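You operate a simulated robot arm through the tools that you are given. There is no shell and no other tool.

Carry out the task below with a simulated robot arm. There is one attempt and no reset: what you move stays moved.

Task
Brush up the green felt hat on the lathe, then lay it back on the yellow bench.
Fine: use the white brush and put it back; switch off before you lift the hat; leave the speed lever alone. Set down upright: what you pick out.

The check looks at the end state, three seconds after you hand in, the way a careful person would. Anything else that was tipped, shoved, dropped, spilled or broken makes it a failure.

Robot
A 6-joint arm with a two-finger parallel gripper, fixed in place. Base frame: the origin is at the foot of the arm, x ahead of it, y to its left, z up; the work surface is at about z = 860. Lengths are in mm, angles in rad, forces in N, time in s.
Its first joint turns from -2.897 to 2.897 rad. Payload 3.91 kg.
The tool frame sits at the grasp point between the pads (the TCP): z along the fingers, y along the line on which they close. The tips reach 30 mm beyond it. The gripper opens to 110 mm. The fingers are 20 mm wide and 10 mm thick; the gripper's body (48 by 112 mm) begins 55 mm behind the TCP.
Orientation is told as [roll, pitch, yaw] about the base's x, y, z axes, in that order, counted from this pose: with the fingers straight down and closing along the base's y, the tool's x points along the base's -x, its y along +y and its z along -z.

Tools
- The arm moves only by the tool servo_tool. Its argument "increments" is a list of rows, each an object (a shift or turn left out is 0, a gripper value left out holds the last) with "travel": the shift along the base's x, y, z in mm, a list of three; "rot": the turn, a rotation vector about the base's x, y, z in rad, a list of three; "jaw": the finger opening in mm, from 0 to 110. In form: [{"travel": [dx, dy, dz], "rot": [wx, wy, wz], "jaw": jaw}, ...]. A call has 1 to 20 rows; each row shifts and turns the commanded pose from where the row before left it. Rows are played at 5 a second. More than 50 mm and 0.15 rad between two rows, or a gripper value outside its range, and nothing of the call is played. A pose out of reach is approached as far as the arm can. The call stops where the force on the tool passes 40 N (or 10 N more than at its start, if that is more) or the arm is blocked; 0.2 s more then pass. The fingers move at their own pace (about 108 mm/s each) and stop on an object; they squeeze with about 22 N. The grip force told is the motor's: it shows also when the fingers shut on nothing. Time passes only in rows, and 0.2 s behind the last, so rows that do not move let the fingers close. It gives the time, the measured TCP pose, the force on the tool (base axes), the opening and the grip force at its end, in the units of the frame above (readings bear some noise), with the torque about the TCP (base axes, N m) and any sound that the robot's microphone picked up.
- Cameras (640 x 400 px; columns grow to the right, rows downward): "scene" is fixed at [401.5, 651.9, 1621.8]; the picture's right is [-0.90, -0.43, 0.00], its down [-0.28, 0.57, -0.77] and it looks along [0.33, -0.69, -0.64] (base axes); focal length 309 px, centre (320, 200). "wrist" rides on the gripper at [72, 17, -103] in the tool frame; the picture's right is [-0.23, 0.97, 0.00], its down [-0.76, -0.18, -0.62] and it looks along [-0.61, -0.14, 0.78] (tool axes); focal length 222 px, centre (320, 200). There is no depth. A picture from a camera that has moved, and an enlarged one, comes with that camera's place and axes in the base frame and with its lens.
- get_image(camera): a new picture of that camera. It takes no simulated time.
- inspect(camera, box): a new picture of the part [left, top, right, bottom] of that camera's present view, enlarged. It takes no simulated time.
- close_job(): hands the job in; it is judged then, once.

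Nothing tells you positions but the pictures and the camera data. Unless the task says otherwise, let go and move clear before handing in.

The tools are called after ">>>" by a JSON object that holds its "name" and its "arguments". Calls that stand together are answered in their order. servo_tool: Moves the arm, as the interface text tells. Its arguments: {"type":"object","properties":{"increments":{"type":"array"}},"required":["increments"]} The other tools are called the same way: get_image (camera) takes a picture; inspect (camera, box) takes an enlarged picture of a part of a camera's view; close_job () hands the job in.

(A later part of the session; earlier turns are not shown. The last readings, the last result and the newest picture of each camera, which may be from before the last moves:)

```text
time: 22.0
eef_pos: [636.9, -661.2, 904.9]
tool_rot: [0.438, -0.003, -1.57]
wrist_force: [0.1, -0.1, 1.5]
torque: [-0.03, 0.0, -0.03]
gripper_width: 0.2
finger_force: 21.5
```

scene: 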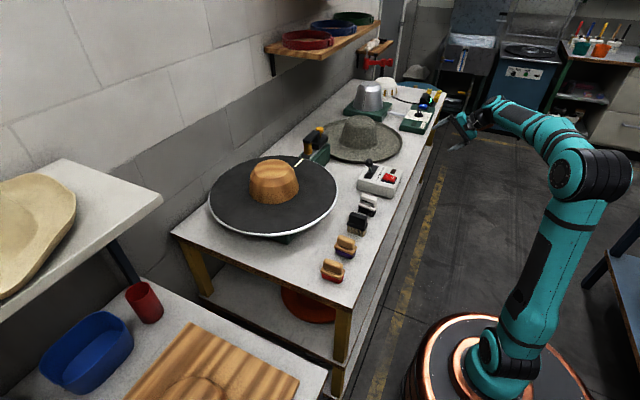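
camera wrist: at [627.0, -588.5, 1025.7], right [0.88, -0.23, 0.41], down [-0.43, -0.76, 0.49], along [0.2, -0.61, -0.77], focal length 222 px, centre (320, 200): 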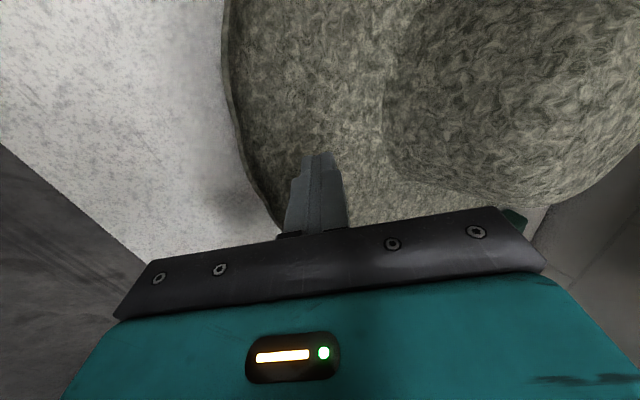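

>>> {"name": "servo_tool", "arguments": {"increments": [{"travel": [0, 0, -1.5]}, {"travel": [0, 0, -1.5]}, {"travel": [0, 0, 0]}]}}

>>> {"name": "inspect", "arguments": {"camera": "wrist", "box": [200, 60, 440, 220]}}

```text
time: 22.8
eef_pos: [636.5, -660.5, 901.4]
tool_rot: [0.439, -0.004, -1.57]
wrist_force: [0.1, -0.1, 2.5]
torque: [-0.01, 0.02, 0.01]
gripper_width: 0.0
finger_force: 22.2
```

```text
2.50 times, centred on (320, 140) of wrist
camera zoom: at [607.4, -588.5, 1001.7], right [0.88, -0.23, 0.41], down [-0.43, -0.76, 0.49], along [0.2, -0.61, -0.77], focal length 555 px, centre (320, 350)
```

zoom: 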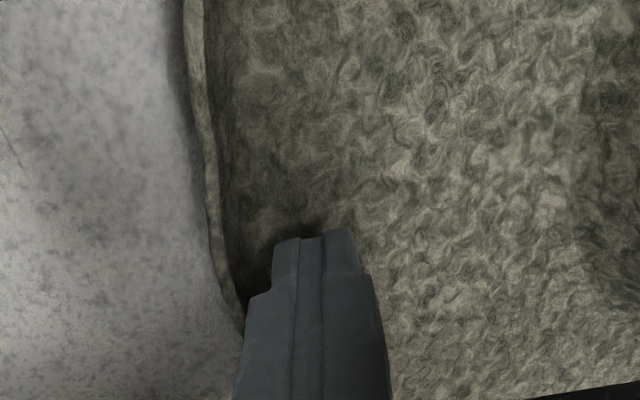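

The overhead view puts the rim at x≈620.5 and the brim top at z≈870 by x≈640, so my first try was about 4 mm off and caught the rim. I'll lift, open to 20 mm and realign on that axis.

>>> {"name": "servo_tool", "arguments": {"increments": [{"travel": [0, 0, 30]}, {"travel": [-18, 0, 0], "jaw": 20}, {"travel": [-18, 0, -1]}, {"travel": [3, 0, -6.5]}, {"travel": [0, 0, 0]}]}}

>>> {"name": "inspect", "arguments": {"camera": "wrist", "box": [240, 100, 400, 200]}}

```text
time: 24.0
eef_pos: [601.9, -661.2, 925.3]
tool_rot: [0.438, -0.004, -1.57]
wrist_force: [1.3, -0.3, 1.2]
torque: [-0.03, -0.02, 0.04]
gripper_width: 19.1
finger_force: 0.0
```

```text
4.00 times, centred on (320, 150) of wrist
camera zoom: at [573.6, -588.7, 1025.0], right [0.88, -0.23, 0.41], down [-0.43, -0.76, 0.49], along [0.2, -0.61, -0.77], focal length 888 px, centre (320, 400)
```

zoom: 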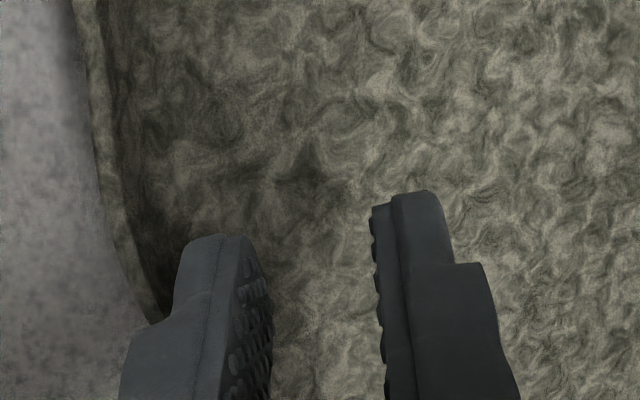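

The hat has shifted: the rim now appears outside the lower finger. I'll check the scene before moving again.

>>> {"name": "get_image", "arguments": {"camera": "scene"}}

>>> {"name": "inspect", "arguments": {"camera": "scene", "box": [300, 90, 440, 180]}}

>>> {"name": "get_image", "arguments": {"camera": "wrist"}}

```text
taken
```

scene: 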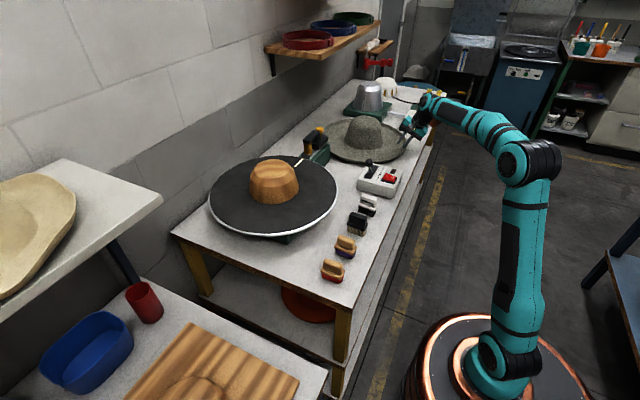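

```text
4.44 times, centred on (370, 135) of scene
camera zoom: at [401.5, 651.9, 1621.8], right [-0.9, -0.43, 0.0], down [-0.28, 0.57, -0.77], along [0.33, -0.69, -0.64], focal length 1374 px, centre (98, 489)
```

zoom: 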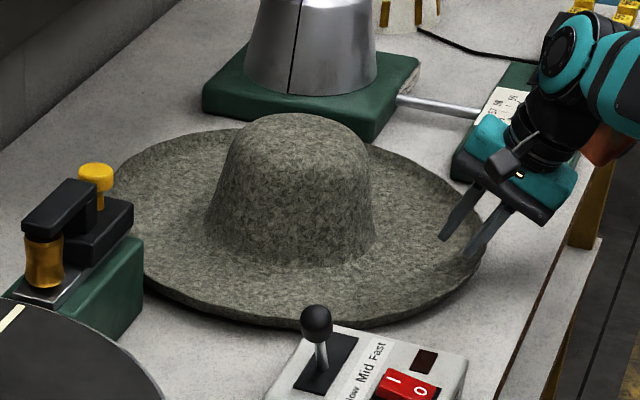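

```text
taken
camera wrist: at [573.6, -588.7, 1025.0], right [0.88, -0.23, 0.41], down [-0.43, -0.76, 0.49], along [0.2, -0.61, -0.77], focal length 222 px, centre (320, 200)
```

wrist: 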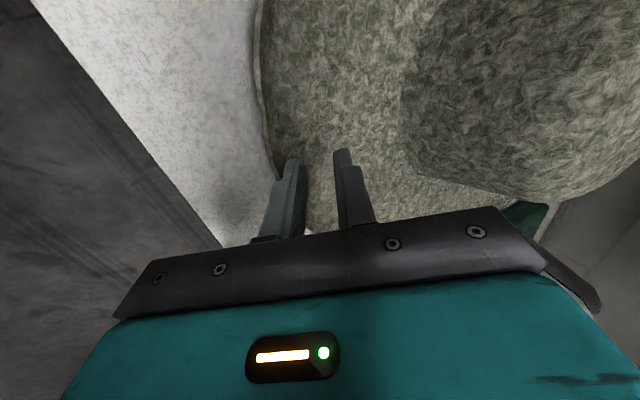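

The opening finger dragged the hat about 34 mm towards the robot. It's still clear of the switch box, with the rim now at x≈588 and the centre near (783, -662). I'll lift fully, step back beyond the rim, then come down straddling it.

>>> {"name": "servo_tool", "arguments": {"increments": [{"travel": [0, 0, 15]}, {"travel": [0, 0, 15]}, {"travel": [0, 0, 0]}, {"travel": [-15, 0, 0], "jaw": 22}, {"travel": [-16, 0, 0]}, {"travel": [0, 0, -14]}, {"travel": [0, 0, -12]}, {"travel": [0, 0, 0]}]}}

>>> {"name": "inspect", "arguments": {"camera": "wrist", "box": [240, 100, 400, 200]}}

>>> {"name": "inspect", "arguments": {"camera": "scene", "box": [370, 110, 440, 160]}}

```text
time: 25.8
eef_pos: [571.8, -662.1, 927.7]
tool_rot: [0.439, -0.004, -1.571]
wrist_force: [-0.7, -0.8, -0.5]
torque: [0.02, 0.01, 0.0]
gripper_width: 21.7
finger_force: 0.1
```

```text
4.00 times, centred on (320, 150) of wrist
camera zoom: at [542.3, -589.3, 1027.6], right [0.88, -0.23, 0.41], down [-0.43, -0.76, 0.49], along [0.2, -0.61, -0.77], focal length 888 px, centre (320, 400)
```

zoom: 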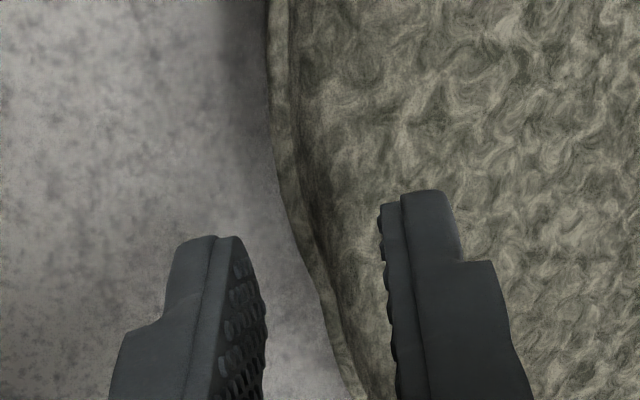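

```text
8.00 times, centred on (405, 135) of scene
camera zoom: at [401.5, 651.9, 1621.8], right [-0.9, -0.43, 0.0], down [-0.28, 0.57, -0.77], along [0.33, -0.69, -0.64], focal length 2473 px, centre (-360, 720)
```

zoom: 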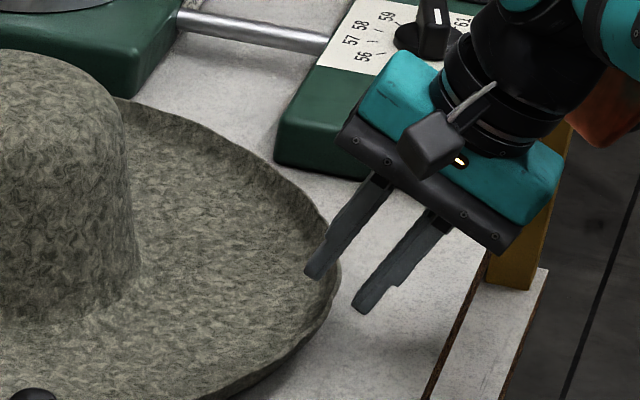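

The rim sits between the fingers but about 5 mm towards the lower one. I'll shift slightly and advance along the axis in small steps, watching the force.

>>> {"name": "servo_tool", "arguments": {"increments": [{"travel": [-3.2, 0, -1.5]}, {"travel": [2.5, 0, -5.4]}, {"travel": [2.5, 0, -5.4]}, {"travel": [0, 0, 0]}]}}

>>> {"name": "inspect", "arguments": {"camera": "wrist", "box": [240, 100, 400, 200]}}

```text
time: 26.8
eef_pos: [574.1, -660.9, 914.5]
tool_rot: [0.438, -0.003, -1.574]
wrist_force: [0.9, 0.5, 1.2]
torque: [-0.02, -0.05, 0.03]
gripper_width: 22.3
finger_force: 1.2
```

```text
4.00 times, centred on (320, 150) of wrist
camera zoom: at [544.9, -589.3, 1015.6], right [0.88, -0.23, 0.41], down [-0.43, -0.76, 0.49], along [0.2, -0.61, -0.77], focal length 888 px, centre (320, 400)
```

zoom: 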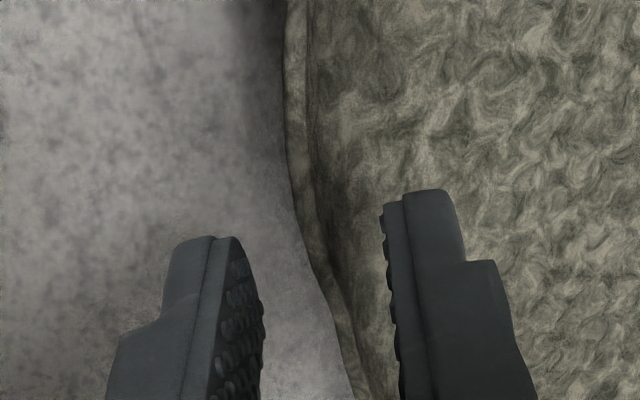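

>>> {"name": "servo_tool", "arguments": {"increments": [{"travel": [2, 0, -4.5]}, {"travel": [2, 0, -4.5]}, {"travel": [0, 0, 0]}]}}

>>> {"name": "inspect", "arguments": {"camera": "wrist", "box": [240, 100, 400, 200]}}

```text
time: 27.6
eef_pos: [577.8, -660.5, 907.5]
tool_rot: [0.438, -0.005, -1.571]
wrist_force: [0.1, 0.6, 1.8]
torque: [-0.04, -0.04, 0.0]
gripper_width: 22.8
finger_force: 1.0
```

```text
4.00 times, centred on (320, 150) of wrist
camera zoom: at [548.7, -588.6, 1007.0], right [0.88, -0.23, 0.41], down [-0.43, -0.76, 0.49], along [0.2, -0.61, -0.77], focal length 888 px, centre (320, 400)
```

zoom: 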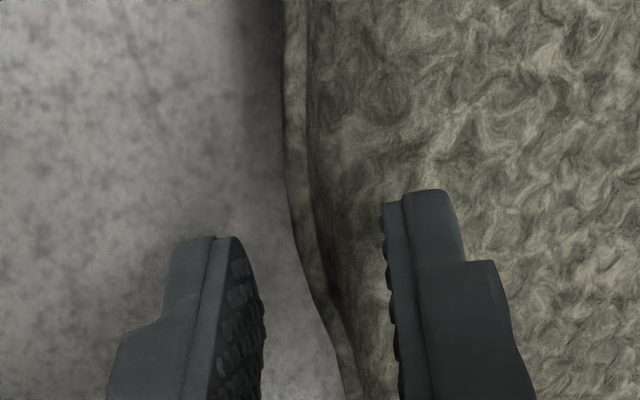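

There's light contact under the upper fingertip, so the lip needs a wider opening. I'll back off a little, open to 34 mm with the lower finger kept in place, and advance again.

>>> {"name": "servo_tool", "arguments": {"increments": [{"travel": [-2, 0, 4.5]}, {"travel": [4.5, 0, 2.1], "jaw": 34}, {"travel": [0, 0, 0]}, {"travel": [2, 0, -4.5]}, {"travel": [2, 0, -4.5]}, {"travel": [0, 0, 0]}]}}

>>> {"name": "inspect", "arguments": {"camera": "wrist", "box": [240, 100, 400, 200]}}

```text
time: 29.0
eef_pos: [583.5, -660.1, 903.9]
tool_rot: [0.438, -0.004, -1.571]
wrist_force: [-0.1, -0.3, 0.8]
torque: [0.0, 0.01, 0.0]
gripper_width: 34.1
finger_force: 0.1
```

```text
4.00 times, centred on (320, 150) of wrist
camera zoom: at [554.7, -588.3, 1004.7], right [0.88, -0.23, 0.41], down [-0.43, -0.76, 0.49], along [0.2, -0.61, -0.77], focal length 888 px, centre (320, 400)
```

zoom: 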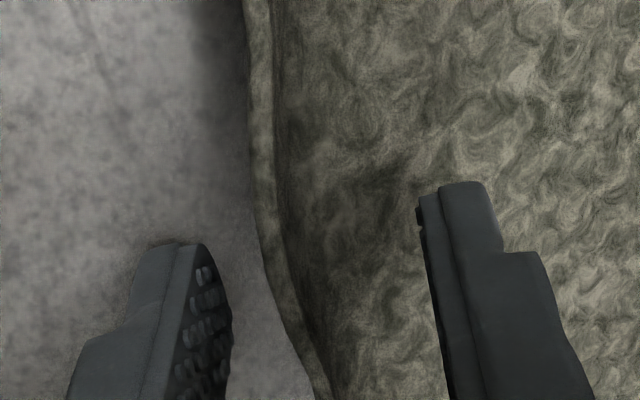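

>>> {"name": "servo_tool", "arguments": {"increments": [{"travel": [1.5, 0, -3]}, {"travel": [0, 0, 0]}]}}

>>> {"name": "servo_tool", "arguments": {"increments": [{"travel": [0, 0, 0], "jaw": 26}, {"travel": [0, 0, 0]}, {"travel": [0, 0, 0]}]}}

>>> {"name": "inspect", "arguments": {"camera": "wrist", "box": [240, 100, 400, 200]}}

```text
time: 29.6
eef_pos: [584.6, -660.9, 900.7]
tool_rot: [0.439, -0.003, -1.572]
wrist_force: [0.0, -0.8, 0.0]
torque: [0.02, 0.01, 0.01]
gripper_width: 34.2
finger_force: 0.0
```

```text
time: 30.4
eef_pos: [585.0, -660.0, 902.2]
tool_rot: [0.438, -0.004, -1.571]
wrist_force: [0.6, 0.2, 0.3]
torque: [-0.01, -0.02, -0.01]
gripper_width: 26.1
finger_force: 0.1
```

```text
4.00 times, centred on (320, 150) of wrist
camera zoom: at [556.2, -588.6, 1001.8], right [0.88, -0.23, 0.41], down [-0.43, -0.76, 0.49], along [0.2, -0.61, -0.77], focal length 888 px, centre (320, 400)
```

zoom: 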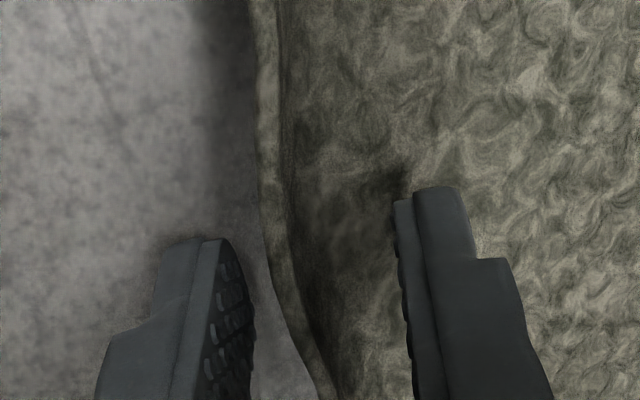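

>>> {"name": "servo_tool", "arguments": {"increments": [{"travel": [0.5, 0, -3]}, {"travel": [0, 0, 0]}, {"travel": [0, 0, 0], "jaw": 20}, {"travel": [0, 0, 0], "jaw": 14}, {"travel": [0, 0, 0], "jaw": 8}, {"travel": [0, 0, 0], "jaw": 0}, {"travel": [0, 0, 0]}, {"travel": [0, 0, 0]}]}}

>>> {"name": "inspect", "arguments": {"camera": "wrist", "box": [220, 80, 420, 210]}}

>>> {"name": "inspect", "arguments": {"camera": "scene", "box": [300, 90, 440, 180]}}

```text
time: 32.2
eef_pos: [587.2, -661.4, 898.7]
tool_rot: [0.437, -0.001, -1.57]
wrist_force: [-0.1, -0.3, -2.0]
torque: [0.03, 0.34, 0.03]
gripper_width: 20.7
finger_force: 22.3
```

```text
3.08 times, centred on (320, 145) of wrist
camera zoom: at [556.9, -588.8, 999.3], right [0.88, -0.23, 0.41], down [-0.43, -0.76, 0.49], along [0.2, -0.61, -0.77], focal length 684 px, centre (320, 369)
```

zoom: 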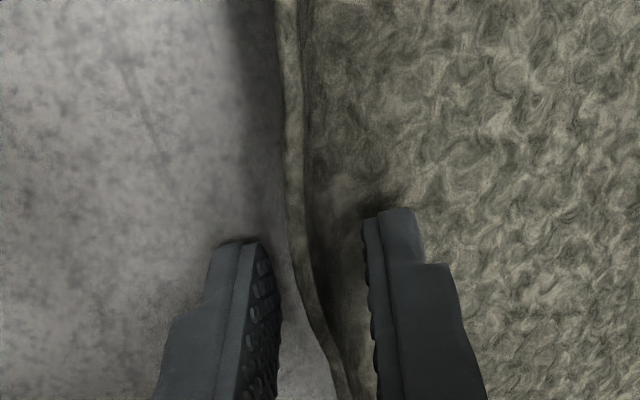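

```text
4.44 times, centred on (370, 135) of scene
camera zoom: at [401.5, 651.9, 1621.8], right [-0.9, -0.43, 0.0], down [-0.28, 0.57, -0.77], along [0.33, -0.69, -0.64], focal length 1374 px, centre (98, 489)
```

zoom: 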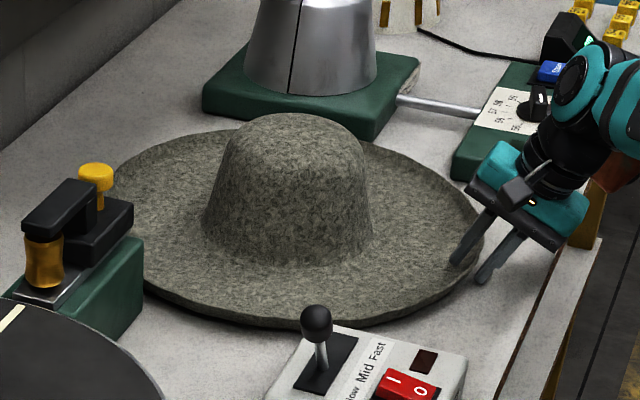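

The grip holds at 20.7 mm with full force, so the lip is pinched. I'll lift slowly and check how the hat hangs.

>>> {"name": "servo_tool", "arguments": {"increments": [{"travel": [0, 0, 5]}, {"travel": [0, 0, 5]}, {"travel": [0, 0, 10]}, {"travel": [0, 0, 10]}, {"travel": [0, 0, 0]}]}}

>>> {"name": "inspect", "arguments": {"camera": "wrist", "box": [220, 80, 420, 210]}}

>>> {"name": "inspect", "arguments": {"camera": "scene", "box": [300, 90, 440, 180]}}

```text
time: 33.4
eef_pos: [586.5, -659.4, 929.3]
tool_rot: [0.439, -0.003, -1.572]
wrist_force: [0.5, 0.4, -1.3]
torque: [0.0, 0.4, -0.01]
gripper_width: 20.2
finger_force: 22.2
```

```text
3.08 times, centred on (320, 145) of wrist
camera zoom: at [557.3, -588.1, 1029.8], right [0.88, -0.23, 0.41], down [-0.43, -0.76, 0.49], along [0.2, -0.61, -0.77], focal length 684 px, centre (320, 369)
```

zoom: 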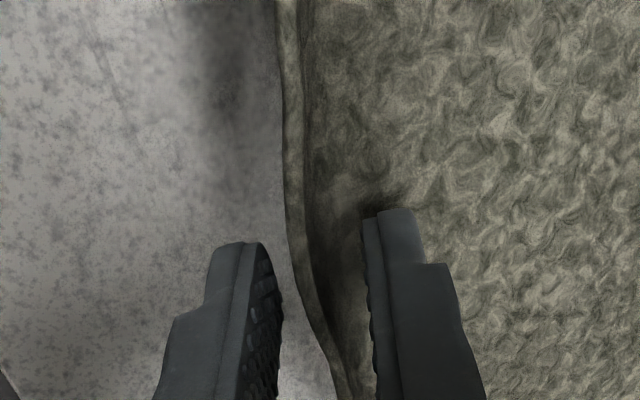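

```text
4.44 times, centred on (370, 135) of scene
camera zoom: at [401.5, 651.9, 1621.8], right [-0.9, -0.43, 0.0], down [-0.28, 0.57, -0.77], along [0.33, -0.69, -0.64], focal length 1374 px, centre (98, 489)
```

zoom: 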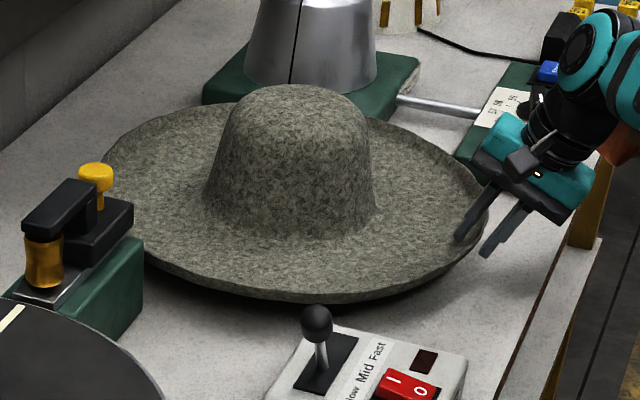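

The whole hat lifted level and is held firmly at about 2 N. While it hangs I'll measure the lathe disc and block from the scene camera.

>>> {"name": "inspect", "arguments": {"camera": "scene", "box": [200, 145, 350, 245]}}

>>> {"name": "inspect", "arguments": {"camera": "scene", "box": [240, 150, 310, 210]}}

```text
4.00 times, centred on (275, 195) of scene
camera zoom: at [401.5, 651.9, 1621.8], right [-0.9, -0.43, 0.0], down [-0.28, 0.57, -0.77], along [0.33, -0.69, -0.64], focal length 1237 px, centre (500, 220)
```

zoom: 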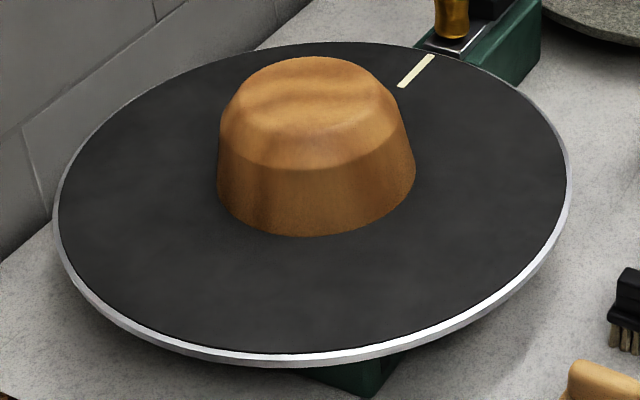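

```text
6.67 times, centred on (275, 180) of scene
camera zoom: at [401.5, 651.9, 1621.8], right [-0.9, -0.43, 0.0], down [-0.28, 0.57, -0.77], along [0.33, -0.69, -0.64], focal length 2061 px, centre (620, 333)
```

zoom: 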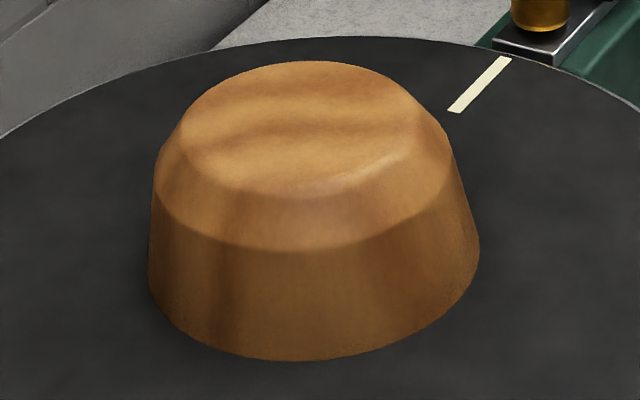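

My best fit puts the disc at z≈955 with radius ≈219, the block top at z≈1040 and the lathe axis near (917, -49). I'll raise the hat straight up well above all that.

>>> {"name": "servo_tool", "arguments": {"increments": [{"travel": [0, 0, 15]}, {"travel": [0, 0, 20]}, {"travel": [0, 0, 20]}, {"travel": [0, 0, 20]}, {"travel": [0, 0, 20]}, {"travel": [0, 0, 20]}, {"travel": [0, 0, 20]}, {"travel": [0, 0, 20]}, {"travel": [0, 0, 20]}, {"travel": [0, 0, 15]}, {"travel": [0, 0, 0]}]}}

>>> {"name": "get_image", "arguments": {"camera": "scene"}}

>>> {"name": "get_image", "arguments": {"camera": "wrist"}}

```text
time: 35.8
eef_pos: [586.4, -661.8, 1119.8]
tool_rot: [0.438, -0.002, -1.569]
wrist_force: [1.0, 0.4, -1.4]
torque: [0.02, 0.35, 0.02]
gripper_width: 19.4
finger_force: 21.9
```

```text
taken
```

scene: 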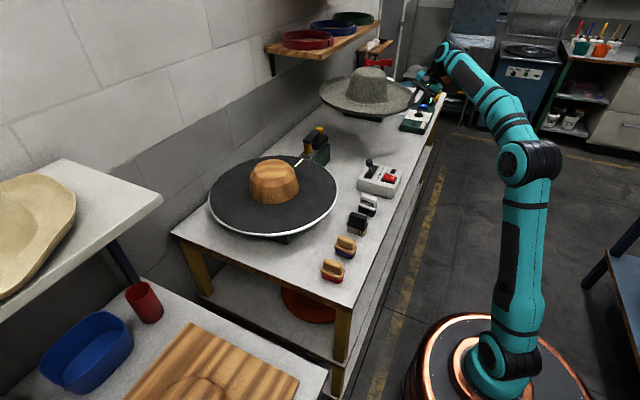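

```text
taken
camera wrist: at [558.0, -588.6, 1219.4], right [0.88, -0.23, 0.41], down [-0.43, -0.76, 0.49], along [0.2, -0.61, -0.77], focal length 222 px, centre (320, 200)
```

wrist: 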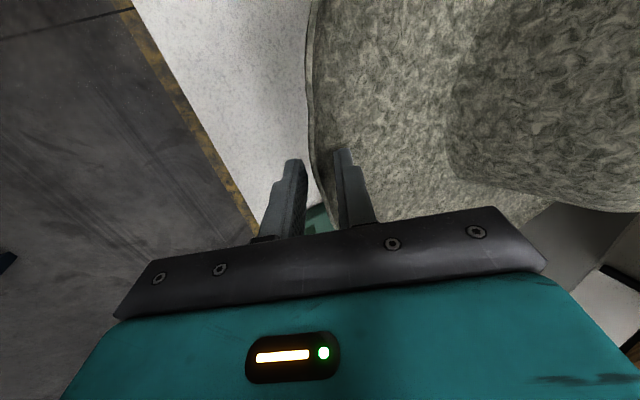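

The hat hangs level with its underside at about z 1080, clear of everything. I'll carry it across towards the lathe.

>>> {"name": "servo_tool", "arguments": {"increments": [{"travel": [3, 15, 0]}, {"travel": [6, 25, 0]}, {"travel": [7, 30, 0]}, {"travel": [7, 30, 0]}, {"travel": [7, 30, 0]}, {"travel": [7, 30, 0]}, {"travel": [7, 30, 0]}, {"travel": [7, 30, 0]}, {"travel": [7, 30, 0]}, {"travel": [7, 30, 0]}, {"travel": [7, 30, 0]}, {"travel": [7, 30, 0]}, {"travel": [7, 30, 0]}, {"travel": [7, 30, 0]}, {"travel": [7, 30, 0]}, {"travel": [6, 25, 0]}, {"travel": [4, 15, 0]}, {"travel": [0, 0, 0]}]}}

>>> {"name": "get_image", "arguments": {"camera": "scene"}}

>>> {"name": "get_image", "arguments": {"camera": "wrist"}}

```text
time: 39.6
eef_pos: [696.1, -193.0, 1118.5]
tool_rot: [0.437, -0.003, -1.571]
wrist_force: [-0.5, -0.1, -2.1]
torque: [0.0, 0.35, -0.02]
gripper_width: 16.2
finger_force: 21.9
```

```text
taken
```

scene: 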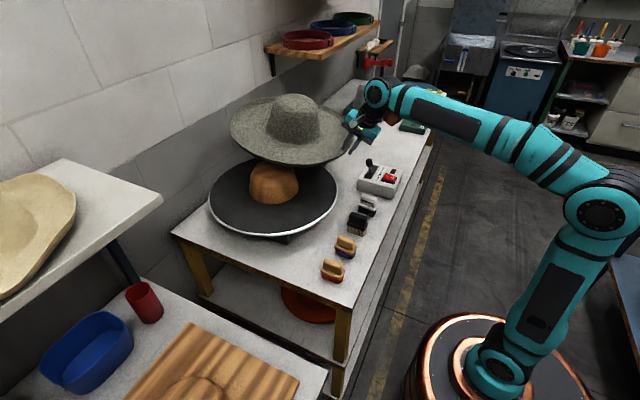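

```text
taken
camera wrist: at [667.6, -119.7, 1219.5], right [0.88, -0.23, 0.41], down [-0.43, -0.76, 0.49], along [0.2, -0.61, -0.77], focal length 222 px, centre (320, 200)
```

wrist: 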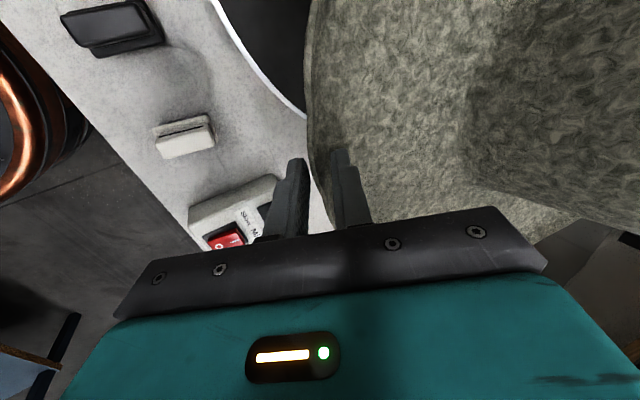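

The jaw reading is creeping down (16 mm), so the lip is slowly slipping. I'll finish the transfer promptly and start lowering.

>>> {"name": "servo_tool", "arguments": {"increments": [{"travel": [5, 28, 0]}, {"travel": [5, 35, 0]}, {"travel": [5, 35, 0]}, {"travel": [5, 30, 0]}, {"travel": [4, 16, 0]}]}}

>>> {"name": "inspect", "arguments": {"camera": "scene", "box": [180, 80, 360, 250]}}

>>> {"name": "get_image", "arguments": {"camera": "wrist"}}

```text
time: 40.8
eef_pos: [720.2, -45.7, 1118.9]
tool_rot: [0.438, -0.005, -1.571]
wrist_force: [-0.1, 0.5, -2.1]
torque: [0.03, 0.36, -0.02]
gripper_width: 16.1
finger_force: 22.1
```

```text
2.35 times, centred on (270, 165) of scene
camera zoom: at [401.5, 651.9, 1621.8], right [-0.9, -0.43, 0.0], down [-0.28, 0.57, -0.77], along [0.33, -0.69, -0.64], focal length 727 px, centre (438, 282)
```

zoom: 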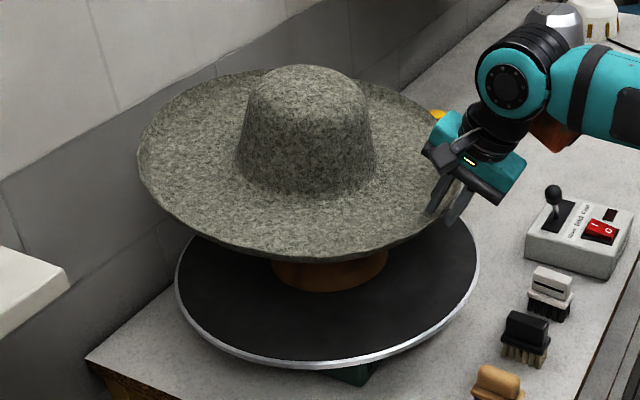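

```text
taken
camera wrist: at [691.2, 26.1, 1219.7], right [0.88, -0.23, 0.41], down [-0.43, -0.76, 0.49], along [0.2, -0.61, -0.77], focal length 222 px, centre (320, 200)
```

wrist: 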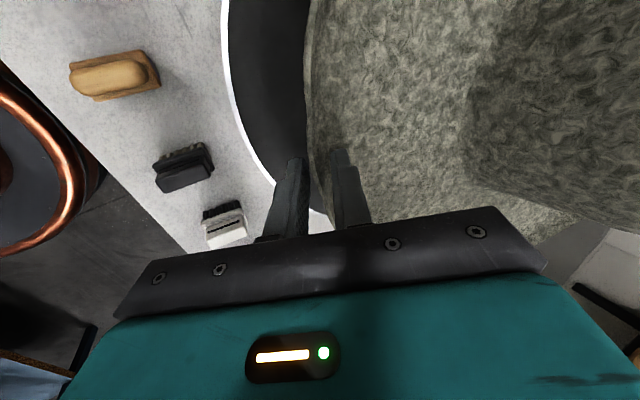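

The grip is steady at 16.1 mm. Comparing views, the hat sits about 3 mm too far in x and 7 mm too far in y from the lathe axis, so I'll correct that and lower partway.

>>> {"name": "servo_tool", "arguments": {"increments": [{"travel": [-3, -7, 0]}, {"travel": [0, 0, -10]}, {"travel": [0, 0, -12]}, {"travel": [0, 0, -12]}, {"travel": [0, 0, -12]}, {"travel": [0, 0, -8]}, {"travel": [0, 0, 0]}]}}

>>> {"name": "inspect", "arguments": {"camera": "scene", "box": [180, 80, 360, 250]}}

```text
time: 42.4
eef_pos: [716.8, -54.3, 1064.5]
tool_rot: [0.438, -0.003, -1.572]
wrist_force: [0.4, -0.4, -2.0]
torque: [0.02, 0.33, -0.02]
gripper_width: 15.7
finger_force: 21.8
```

```text
2.35 times, centred on (270, 165) of scene
camera zoom: at [401.5, 651.9, 1621.8], right [-0.9, -0.43, 0.0], down [-0.28, 0.57, -0.77], along [0.33, -0.69, -0.64], focal length 727 px, centre (438, 282)
```

zoom: 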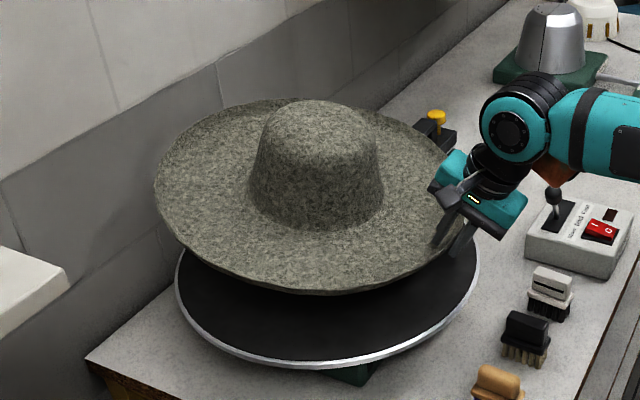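

The hat is nearly level with its crown around the block, and there's no contact yet. I'll continue lowering while watching the force.

>>> {"name": "servo_tool", "arguments": {"increments": [{"travel": [0, 0, -8]}, {"travel": [0, 0, -8]}, {"travel": [0, 0, 0]}]}}

>>> {"name": "servo_tool", "arguments": {"increments": [{"travel": [0, 0, -6]}, {"travel": [0, 0, -6]}, {"travel": [0, 0, 0]}]}}

>>> {"name": "inspect", "arguments": {"camera": "scene", "box": [180, 80, 360, 250]}}

```text
time: 43.2
eef_pos: [715.5, -54.2, 1047.0]
tool_rot: [0.438, -0.003, -1.57]
wrist_force: [-1.0, 0.6, -1.4]
torque: [0.04, 0.36, 0.0]
gripper_width: 15.6
finger_force: 22.0
```

```text
time: 44.0
eef_pos: [717.1, -56.0, 1036.1]
tool_rot: [0.437, -0.004, -1.572]
wrist_force: [-6.8, -0.1, -1.0]
torque: [-0.01, 0.28, -0.11]
gripper_width: 14.9
finger_force: 22.0
```

```text
2.35 times, centred on (270, 165) of scene
camera zoom: at [401.5, 651.9, 1621.8], right [-0.9, -0.43, 0.0], down [-0.28, 0.57, -0.77], along [0.33, -0.69, -0.64], focal length 727 px, centre (438, 282)
```

zoom: 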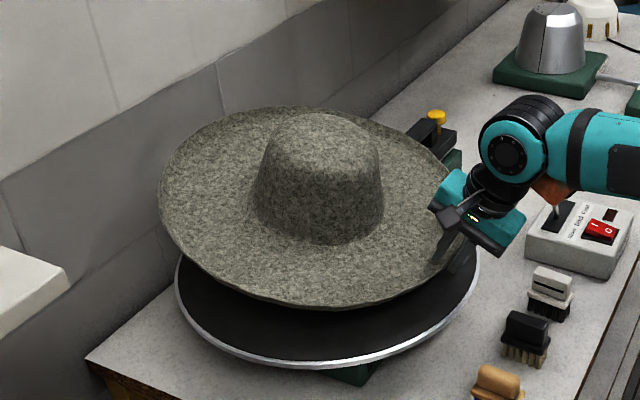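

There's a sideways contact of about 7 N pushing back towards the robot, so the hat sits slightly too far out and droops a little at the far side. I'll ease back in x, level the hat slightly and continue.

>>> {"name": "servo_tool", "arguments": {"increments": [{"travel": [-3, 0, 0]}, {"travel": [-3, 0, 0], "rot": [0, -0.04, 0]}, {"travel": [0, 0, 0], "rot": [0, -0.04, 0]}, {"travel": [0, 0, 0]}]}}

>>> {"name": "inspect", "arguments": {"camera": "scene", "box": [180, 80, 360, 250]}}

>>> {"name": "get_image", "arguments": {"camera": "wrist"}}

```text
time: 45.0
eef_pos: [709.6, -55.0, 1037.0]
tool_rot: [0.519, -0.004, -1.572]
wrist_force: [0.0, -0.4, -1.7]
torque: [0.02, 0.4, -0.02]
gripper_width: 14.1
finger_force: 22.0
```

```text
2.35 times, centred on (270, 165) of scene
camera zoom: at [401.5, 651.9, 1621.8], right [-0.9, -0.43, 0.0], down [-0.28, 0.57, -0.77], along [0.33, -0.69, -0.64], focal length 727 px, centre (438, 282)
```

zoom: 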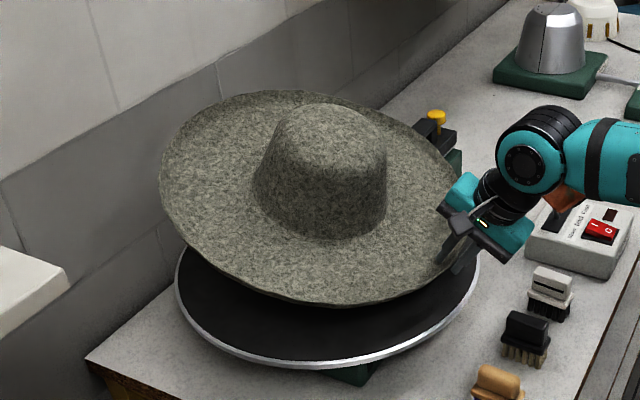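

```text
taken
camera wrist: at [673.2, 18.3, 1134.8], right [0.85, -0.23, 0.48], down [-0.46, -0.76, 0.46], along [0.26, -0.61, -0.75], focal length 222 px, centre (320, 200)
```

wrist: 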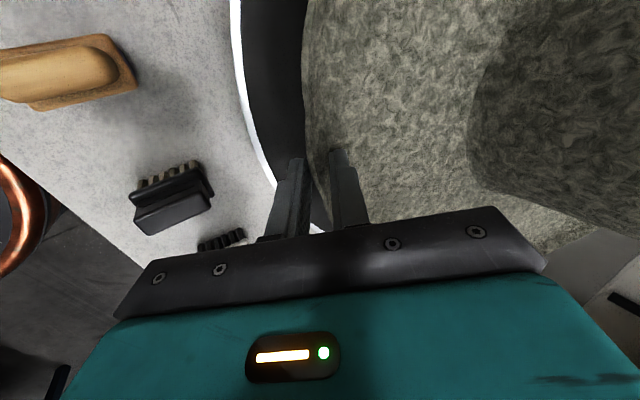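

The hat is actually tilted far-side-up, so that correction went the wrong way. I'll rotate the other way while raising slightly, then recheck.

>>> {"name": "servo_tool", "arguments": {"increments": [{"travel": [0, 0, 8], "rot": [0, 0.04, 0]}, {"travel": [0, 0, 8], "rot": [0, 0.04, 0]}, {"travel": [0, 0, 6], "rot": [0, 0.04, 0]}, {"travel": [0, 0, 6], "rot": [0, 0.04, 0]}, {"travel": [0, 0, 0]}]}}

>>> {"name": "inspect", "arguments": {"camera": "scene", "box": [180, 80, 360, 250]}}

>>> {"name": "get_image", "arguments": {"camera": "wrist"}}

```text
time: 46.2
eef_pos: [709.8, -53.1, 1064.1]
tool_rot: [0.358, -0.004, -1.572]
wrist_force: [-0.3, 0.5, -1.8]
torque: [-0.01, 0.34, -0.01]
gripper_width: 14.0
finger_force: 22.1
```

```text
2.35 times, centred on (270, 165) of scene
camera zoom: at [401.5, 651.9, 1621.8], right [-0.9, -0.43, 0.0], down [-0.28, 0.57, -0.77], along [0.33, -0.69, -0.64], focal length 727 px, centre (438, 282)
```

zoom: 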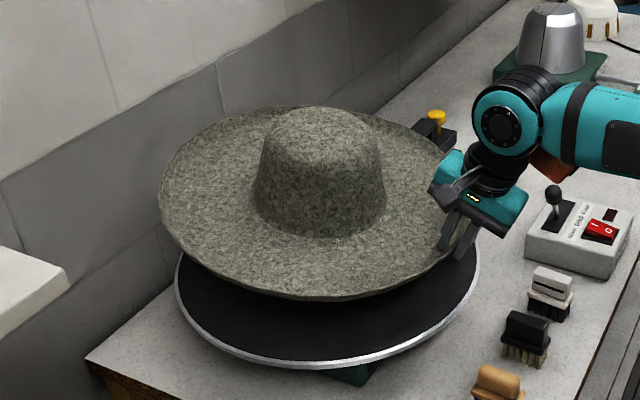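

```text
taken
camera wrist: at [689.5, 18.7, 1166.2], right [0.91, -0.23, 0.34], down [-0.38, -0.76, 0.52], along [0.14, -0.61, -0.78], focal length 222 px, centre (320, 200)
```

wrist: 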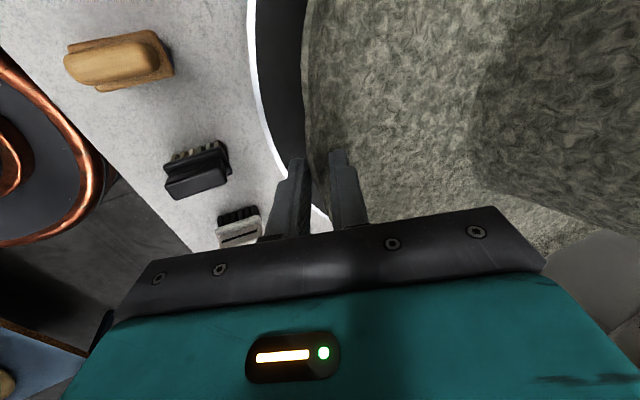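

>>> {"name": "inspect", "arguments": {"camera": "scene", "box": [195, 105, 325, 215]}}

```text
3.64 times, centred on (260, 160) of scene
camera zoom: at [401.5, 651.9, 1621.8], right [-0.9, -0.43, 0.0], down [-0.28, 0.57, -0.77], along [0.33, -0.69, -0.64], focal length 1124 px, centre (538, 346)
```

zoom: 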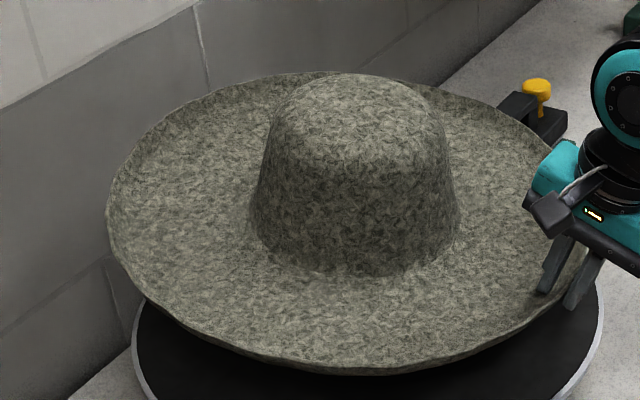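

Projecting a level circle shows the hat's far and -y sides are high by about 6° each. I'll correct both tilts and check again.

>>> {"name": "servo_tool", "arguments": {"increments": [{"travel": [0, 0, 7], "rot": [0.05, 0.05, 0]}, {"travel": [0, 0, 7], "rot": [0.05, 0.05, 0]}, {"travel": [0, 0, 0]}]}}

>>> {"name": "inspect", "arguments": {"camera": "scene", "box": [195, 105, 325, 215]}}

>>> {"name": "get_image", "arguments": {"camera": "wrist"}}

```text
time: 47.0
eef_pos: [711.3, -54.5, 1076.9]
tool_rot: [0.257, 0.095, -1.576]
wrist_force: [0.1, -0.1, -2.0]
torque: [0.01, 0.4, -0.01]
gripper_width: 14.1
finger_force: 22.6
```

```text
3.64 times, centred on (260, 160) of scene
camera zoom: at [401.5, 651.9, 1621.8], right [-0.9, -0.43, 0.0], down [-0.28, 0.57, -0.77], along [0.33, -0.69, -0.64], focal length 1124 px, centre (538, 346)
```

zoom: 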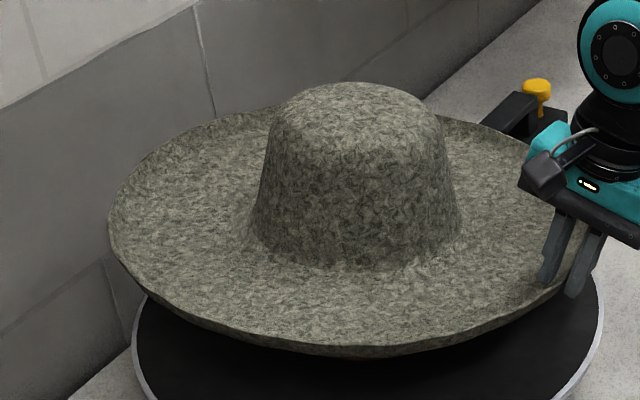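

```text
taken
camera wrist: at [700.3, 8.1, 1189.0], right [0.94, -0.26, 0.22], down [-0.33, -0.81, 0.48], along [0.06, -0.53, -0.85], focal length 222 px, centre (320, 200)
```

wrist: 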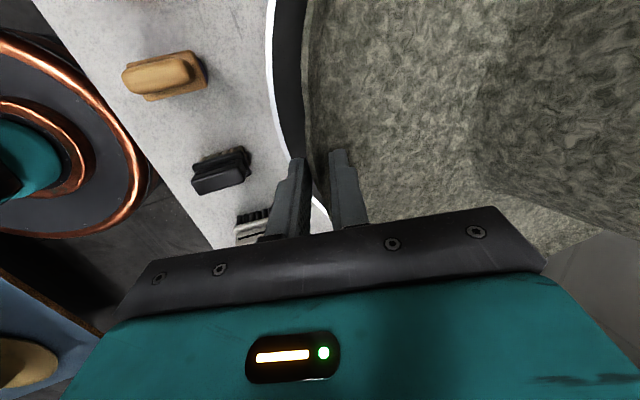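

The hat is nearly level now, with the far side still about 4° high, and its radius works out nearer 210 mm, so the centre is about 6–8 mm too far in x. I'll trim both and lower until I feel the block.

>>> {"name": "servo_tool", "arguments": {"increments": [{"travel": [-4, 0, 0], "rot": [0, 0.03, 0]}, {"travel": [-4, 0, 0], "rot": [0, 0.04, 0]}, {"travel": [0, 0, -8]}, {"travel": [0, 0, -8]}, {"travel": [0, 0, -6]}, {"travel": [0, 0, 0]}]}}

>>> {"name": "inspect", "arguments": {"camera": "scene", "box": [195, 105, 325, 215]}}

```text
time: 48.4
eef_pos: [703.7, -54.7, 1055.8]
tool_rot: [0.187, 0.096, -1.583]
wrist_force: [-0.1, 0.8, -1.1]
torque: [-0.02, 0.36, 0.01]
gripper_width: 13.9
finger_force: 21.9
```

```text
3.64 times, centred on (260, 160) of scene
camera zoom: at [401.5, 651.9, 1621.8], right [-0.9, -0.43, 0.0], down [-0.28, 0.57, -0.77], along [0.33, -0.69, -0.64], focal length 1124 px, centre (538, 346)
```

zoom: 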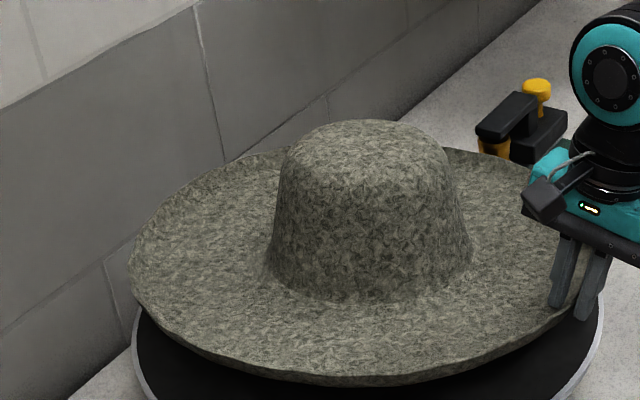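

>>> {"name": "servo_tool", "arguments": {"increments": [{"travel": [0, 0, -6]}, {"travel": [0, 0, -6]}, {"travel": [0, 0, 0]}]}}

>>> {"name": "servo_tool", "arguments": {"increments": [{"travel": [0, 0, -6]}, {"travel": [0, 0, -6]}, {"travel": [0, 0, 0]}]}}

>>> {"name": "inspect", "arguments": {"camera": "scene", "box": [195, 115, 325, 225]}}

```text
time: 49.2
eef_pos: [703.2, -53.9, 1042.9]
tool_rot: [0.188, 0.098, -1.584]
wrist_force: [0.3, 0.9, -2.1]
torque: [0.0, 0.34, -0.02]
gripper_width: 13.4
finger_force: 22.1
```

```text
time: 50.0
eef_pos: [703.4, -54.3, 1032.7]
tool_rot: [0.189, 0.095, -1.583]
wrist_force: [0.0, -0.6, -1.8]
torque: [0.02, 0.35, 0.0]
gripper_width: 13.3
finger_force: 22.0
```

```text
3.64 times, centred on (260, 170) of scene
camera zoom: at [401.5, 651.9, 1621.8], right [-0.9, -0.43, 0.0], down [-0.28, 0.57, -0.77], along [0.33, -0.69, -0.64], focal length 1124 px, centre (538, 309)
```

zoom: 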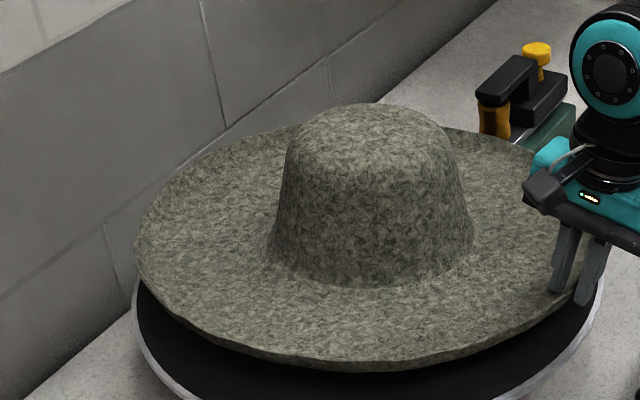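

>>> {"name": "servo_tool", "arguments": {"increments": [{"travel": [0, 0, -5]}, {"travel": [0, 0, -5]}, {"travel": [0, 0, 0]}]}}

>>> {"name": "servo_tool", "arguments": {"increments": [{"travel": [0, 0, -4]}, {"travel": [0, 0, -4]}, {"travel": [0, 0, 0]}]}}

>>> {"name": "inspect", "arguments": {"camera": "scene", "box": [195, 115, 325, 225]}}

>>> {"name": "get_image", "arguments": {"camera": "wrist"}}

```text
time: 50.8
eef_pos: [701.2, -54.9, 1021.7]
tool_rot: [0.186, 0.096, -1.584]
wrist_force: [-0.3, -0.3, -1.7]
torque: [-0.01, 0.35, -0.01]
gripper_width: 13.0
finger_force: 21.9
```

```text
time: 51.6
eef_pos: [702.7, -55.4, 1015.2]
tool_rot: [0.188, 0.096, -1.583]
wrist_force: [1.3, -0.7, -1.5]
torque: [0.01, 0.3, 0.06]
gripper_width: 12.8
finger_force: 22.4
```

```text
3.64 times, centred on (260, 170) of scene
camera zoom: at [401.5, 651.9, 1621.8], right [-0.9, -0.43, 0.0], down [-0.28, 0.57, -0.77], along [0.33, -0.69, -0.64], focal length 1124 px, centre (538, 309)
```

zoom: 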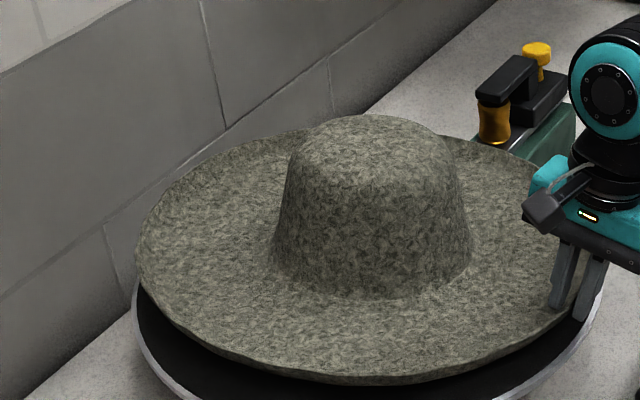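

```text
taken
camera wrist: at [700.5, 7.3, 1125.2], right [0.95, -0.25, 0.16], down [-0.3, -0.81, 0.5], along [0.0, -0.53, -0.85], focal length 222 px, centre (320, 200)
```

wrist: 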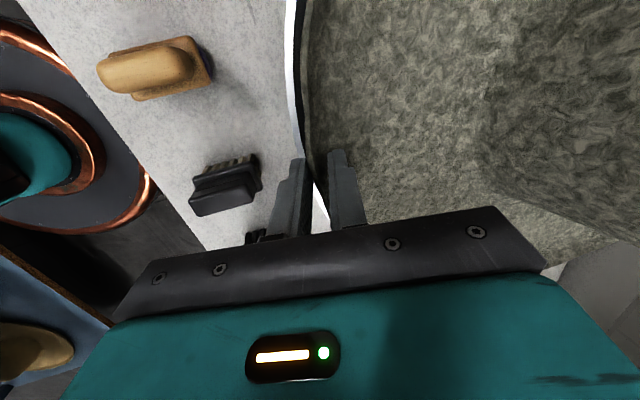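

>>> {"name": "servo_tool", "arguments": {"increments": [{"travel": [0, 0, -4]}, {"travel": [0, 0, 0]}]}}

>>> {"name": "servo_tool", "arguments": {"increments": [{"travel": [0, 0, -4]}, {"travel": [0, 0, 0]}]}}

>>> {"name": "servo_tool", "arguments": {"increments": [{"travel": [0, 0, -4]}, {"travel": [0, 0, 0]}]}}

>>> {"name": "inspect", "arguments": {"camera": "scene", "box": [195, 115, 325, 225]}}

```text
time: 52.2
eef_pos: [703.0, -54.6, 1010.0]
tool_rot: [0.186, 0.095, -1.583]
wrist_force: [1.4, 1.2, -1.6]
torque: [0.0, 0.32, 0.05]
gripper_width: 12.3
finger_force: 22.3
```

```text
time: 52.8
eef_pos: [702.5, -54.4, 1006.8]
tool_rot: [0.188, 0.096, -1.583]
wrist_force: [19.7, 1.3, 2.3]
torque: [-0.33, -0.02, 0.19]
gripper_width: 12.0
finger_force: 21.9
```

```text
time: 53.4
eef_pos: [702.8, -52.9, 1001.8]
tool_rot: [0.189, 0.096, -1.582]
wrist_force: [22.0, 0.2, 6.6]
torque: [-0.69, -0.06, 0.17]
gripper_width: 11.7
finger_force: 21.6
```

```text
3.64 times, centred on (260, 170) of scene
camera zoom: at [401.5, 651.9, 1621.8], right [-0.9, -0.43, 0.0], down [-0.28, 0.57, -0.77], along [0.33, -0.69, -0.64], focal length 1124 px, centre (538, 309)
```

zoom: 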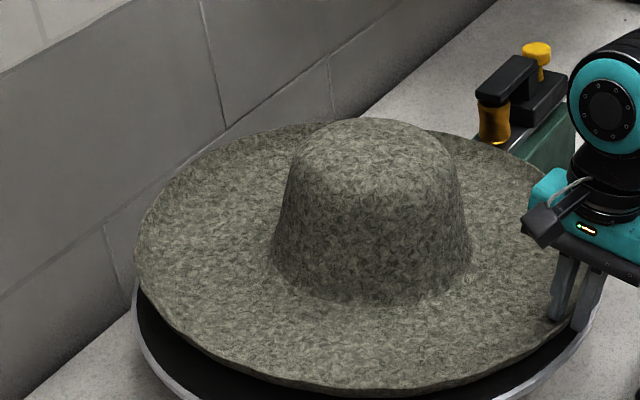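

Now it pushes back in +x with the -y side touching first. I'll raise slightly, undo about 3° of roll, shift +5 mm in x and lower again.

>>> {"name": "servo_tool", "arguments": {"increments": [{"travel": [2, 0, 5], "rot": [-0.025, 0, 0]}, {"travel": [3, 0, 3], "rot": [-0.025, 0, 0]}, {"travel": [0, 0, 0]}]}}

>>> {"name": "servo_tool", "arguments": {"increments": [{"travel": [0, 0, -4]}, {"travel": [0, 0, -4]}, {"travel": [0, 0, 0]}]}}

>>> {"name": "inspect", "arguments": {"camera": "scene", "box": [195, 115, 325, 225]}}

```text
time: 54.2
eef_pos: [708.0, -52.3, 1010.0]
tool_rot: [0.187, 0.045, -1.582]
wrist_force: [-0.4, -0.1, -1.2]
torque: [-0.04, 0.32, -0.02]
gripper_width: 11.1
finger_force: 22.2
```

```text
time: 55.0
eef_pos: [707.4, -53.3, 1000.7]
tool_rot: [0.19, 0.046, -1.584]
wrist_force: [0.0, -0.1, -1.2]
torque: [0.03, 0.36, -0.01]
gripper_width: 10.8
finger_force: 22.1
```

```text
3.64 times, centred on (260, 170) of scene
camera zoom: at [401.5, 651.9, 1621.8], right [-0.9, -0.43, 0.0], down [-0.28, 0.57, -0.77], along [0.33, -0.69, -0.64], focal length 1124 px, centre (538, 309)
```

zoom: 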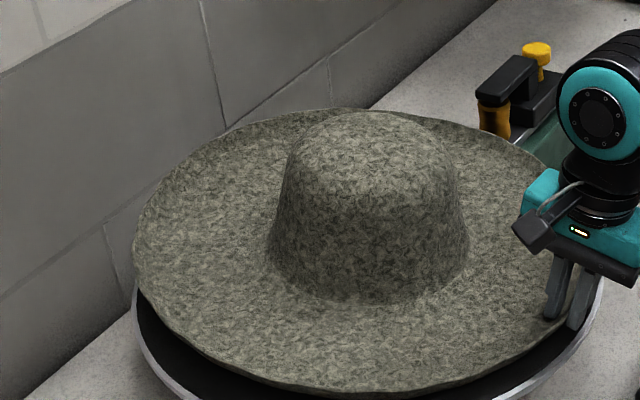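

>>> {"name": "servo_tool", "arguments": {"increments": [{"travel": [0, 0, -4]}, {"travel": [0, 0, 0]}]}}

>>> {"name": "servo_tool", "arguments": {"increments": [{"travel": [0, 0, -3]}, {"travel": [0, 0, 0]}]}}

>>> {"name": "inspect", "arguments": {"camera": "scene", "box": [195, 115, 325, 225]}}

>>> {"name": "inspect", "arguments": {"camera": "wrist", "box": [220, 80, 420, 210]}}

```text
time: 55.6
eef_pos: [708.2, -52.9, 997.1]
tool_rot: [0.189, 0.046, -1.583]
wrist_force: [0.7, 0.8, -0.9]
torque: [-0.03, 0.37, 0.02]
gripper_width: 10.6
finger_force: 22.1
```

```text
time: 56.2
eef_pos: [707.2, -54.1, 996.5]
tool_rot: [0.193, 0.045, -1.582]
wrist_force: [8.2, 1.4, 35.4]
torque: [-1.01, 0.01, 0.24]
gripper_width: 10.7
finger_force: 21.8
```

```text
3.64 times, centred on (260, 170) of scene
camera zoom: at [401.5, 651.9, 1621.8], right [-0.9, -0.43, 0.0], down [-0.28, 0.57, -0.77], along [0.33, -0.69, -0.64], focal length 1124 px, centre (538, 309)
```

zoom: 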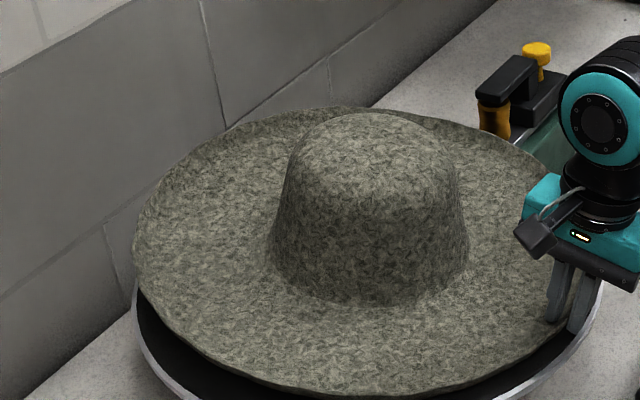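

```text
3.08 times, centred on (320, 145) of wrist
camera zoom: at [704.4, 13.2, 1104.7], right [0.95, -0.25, 0.18], down [-0.3, -0.78, 0.54], along [0.0, -0.57, -0.82], focal length 684 px, centre (320, 369)
```

zoom: 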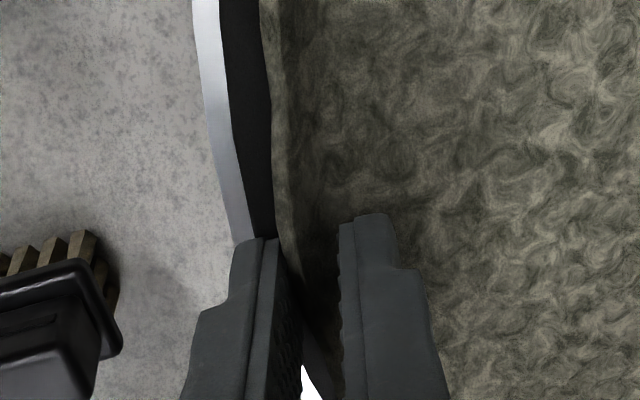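

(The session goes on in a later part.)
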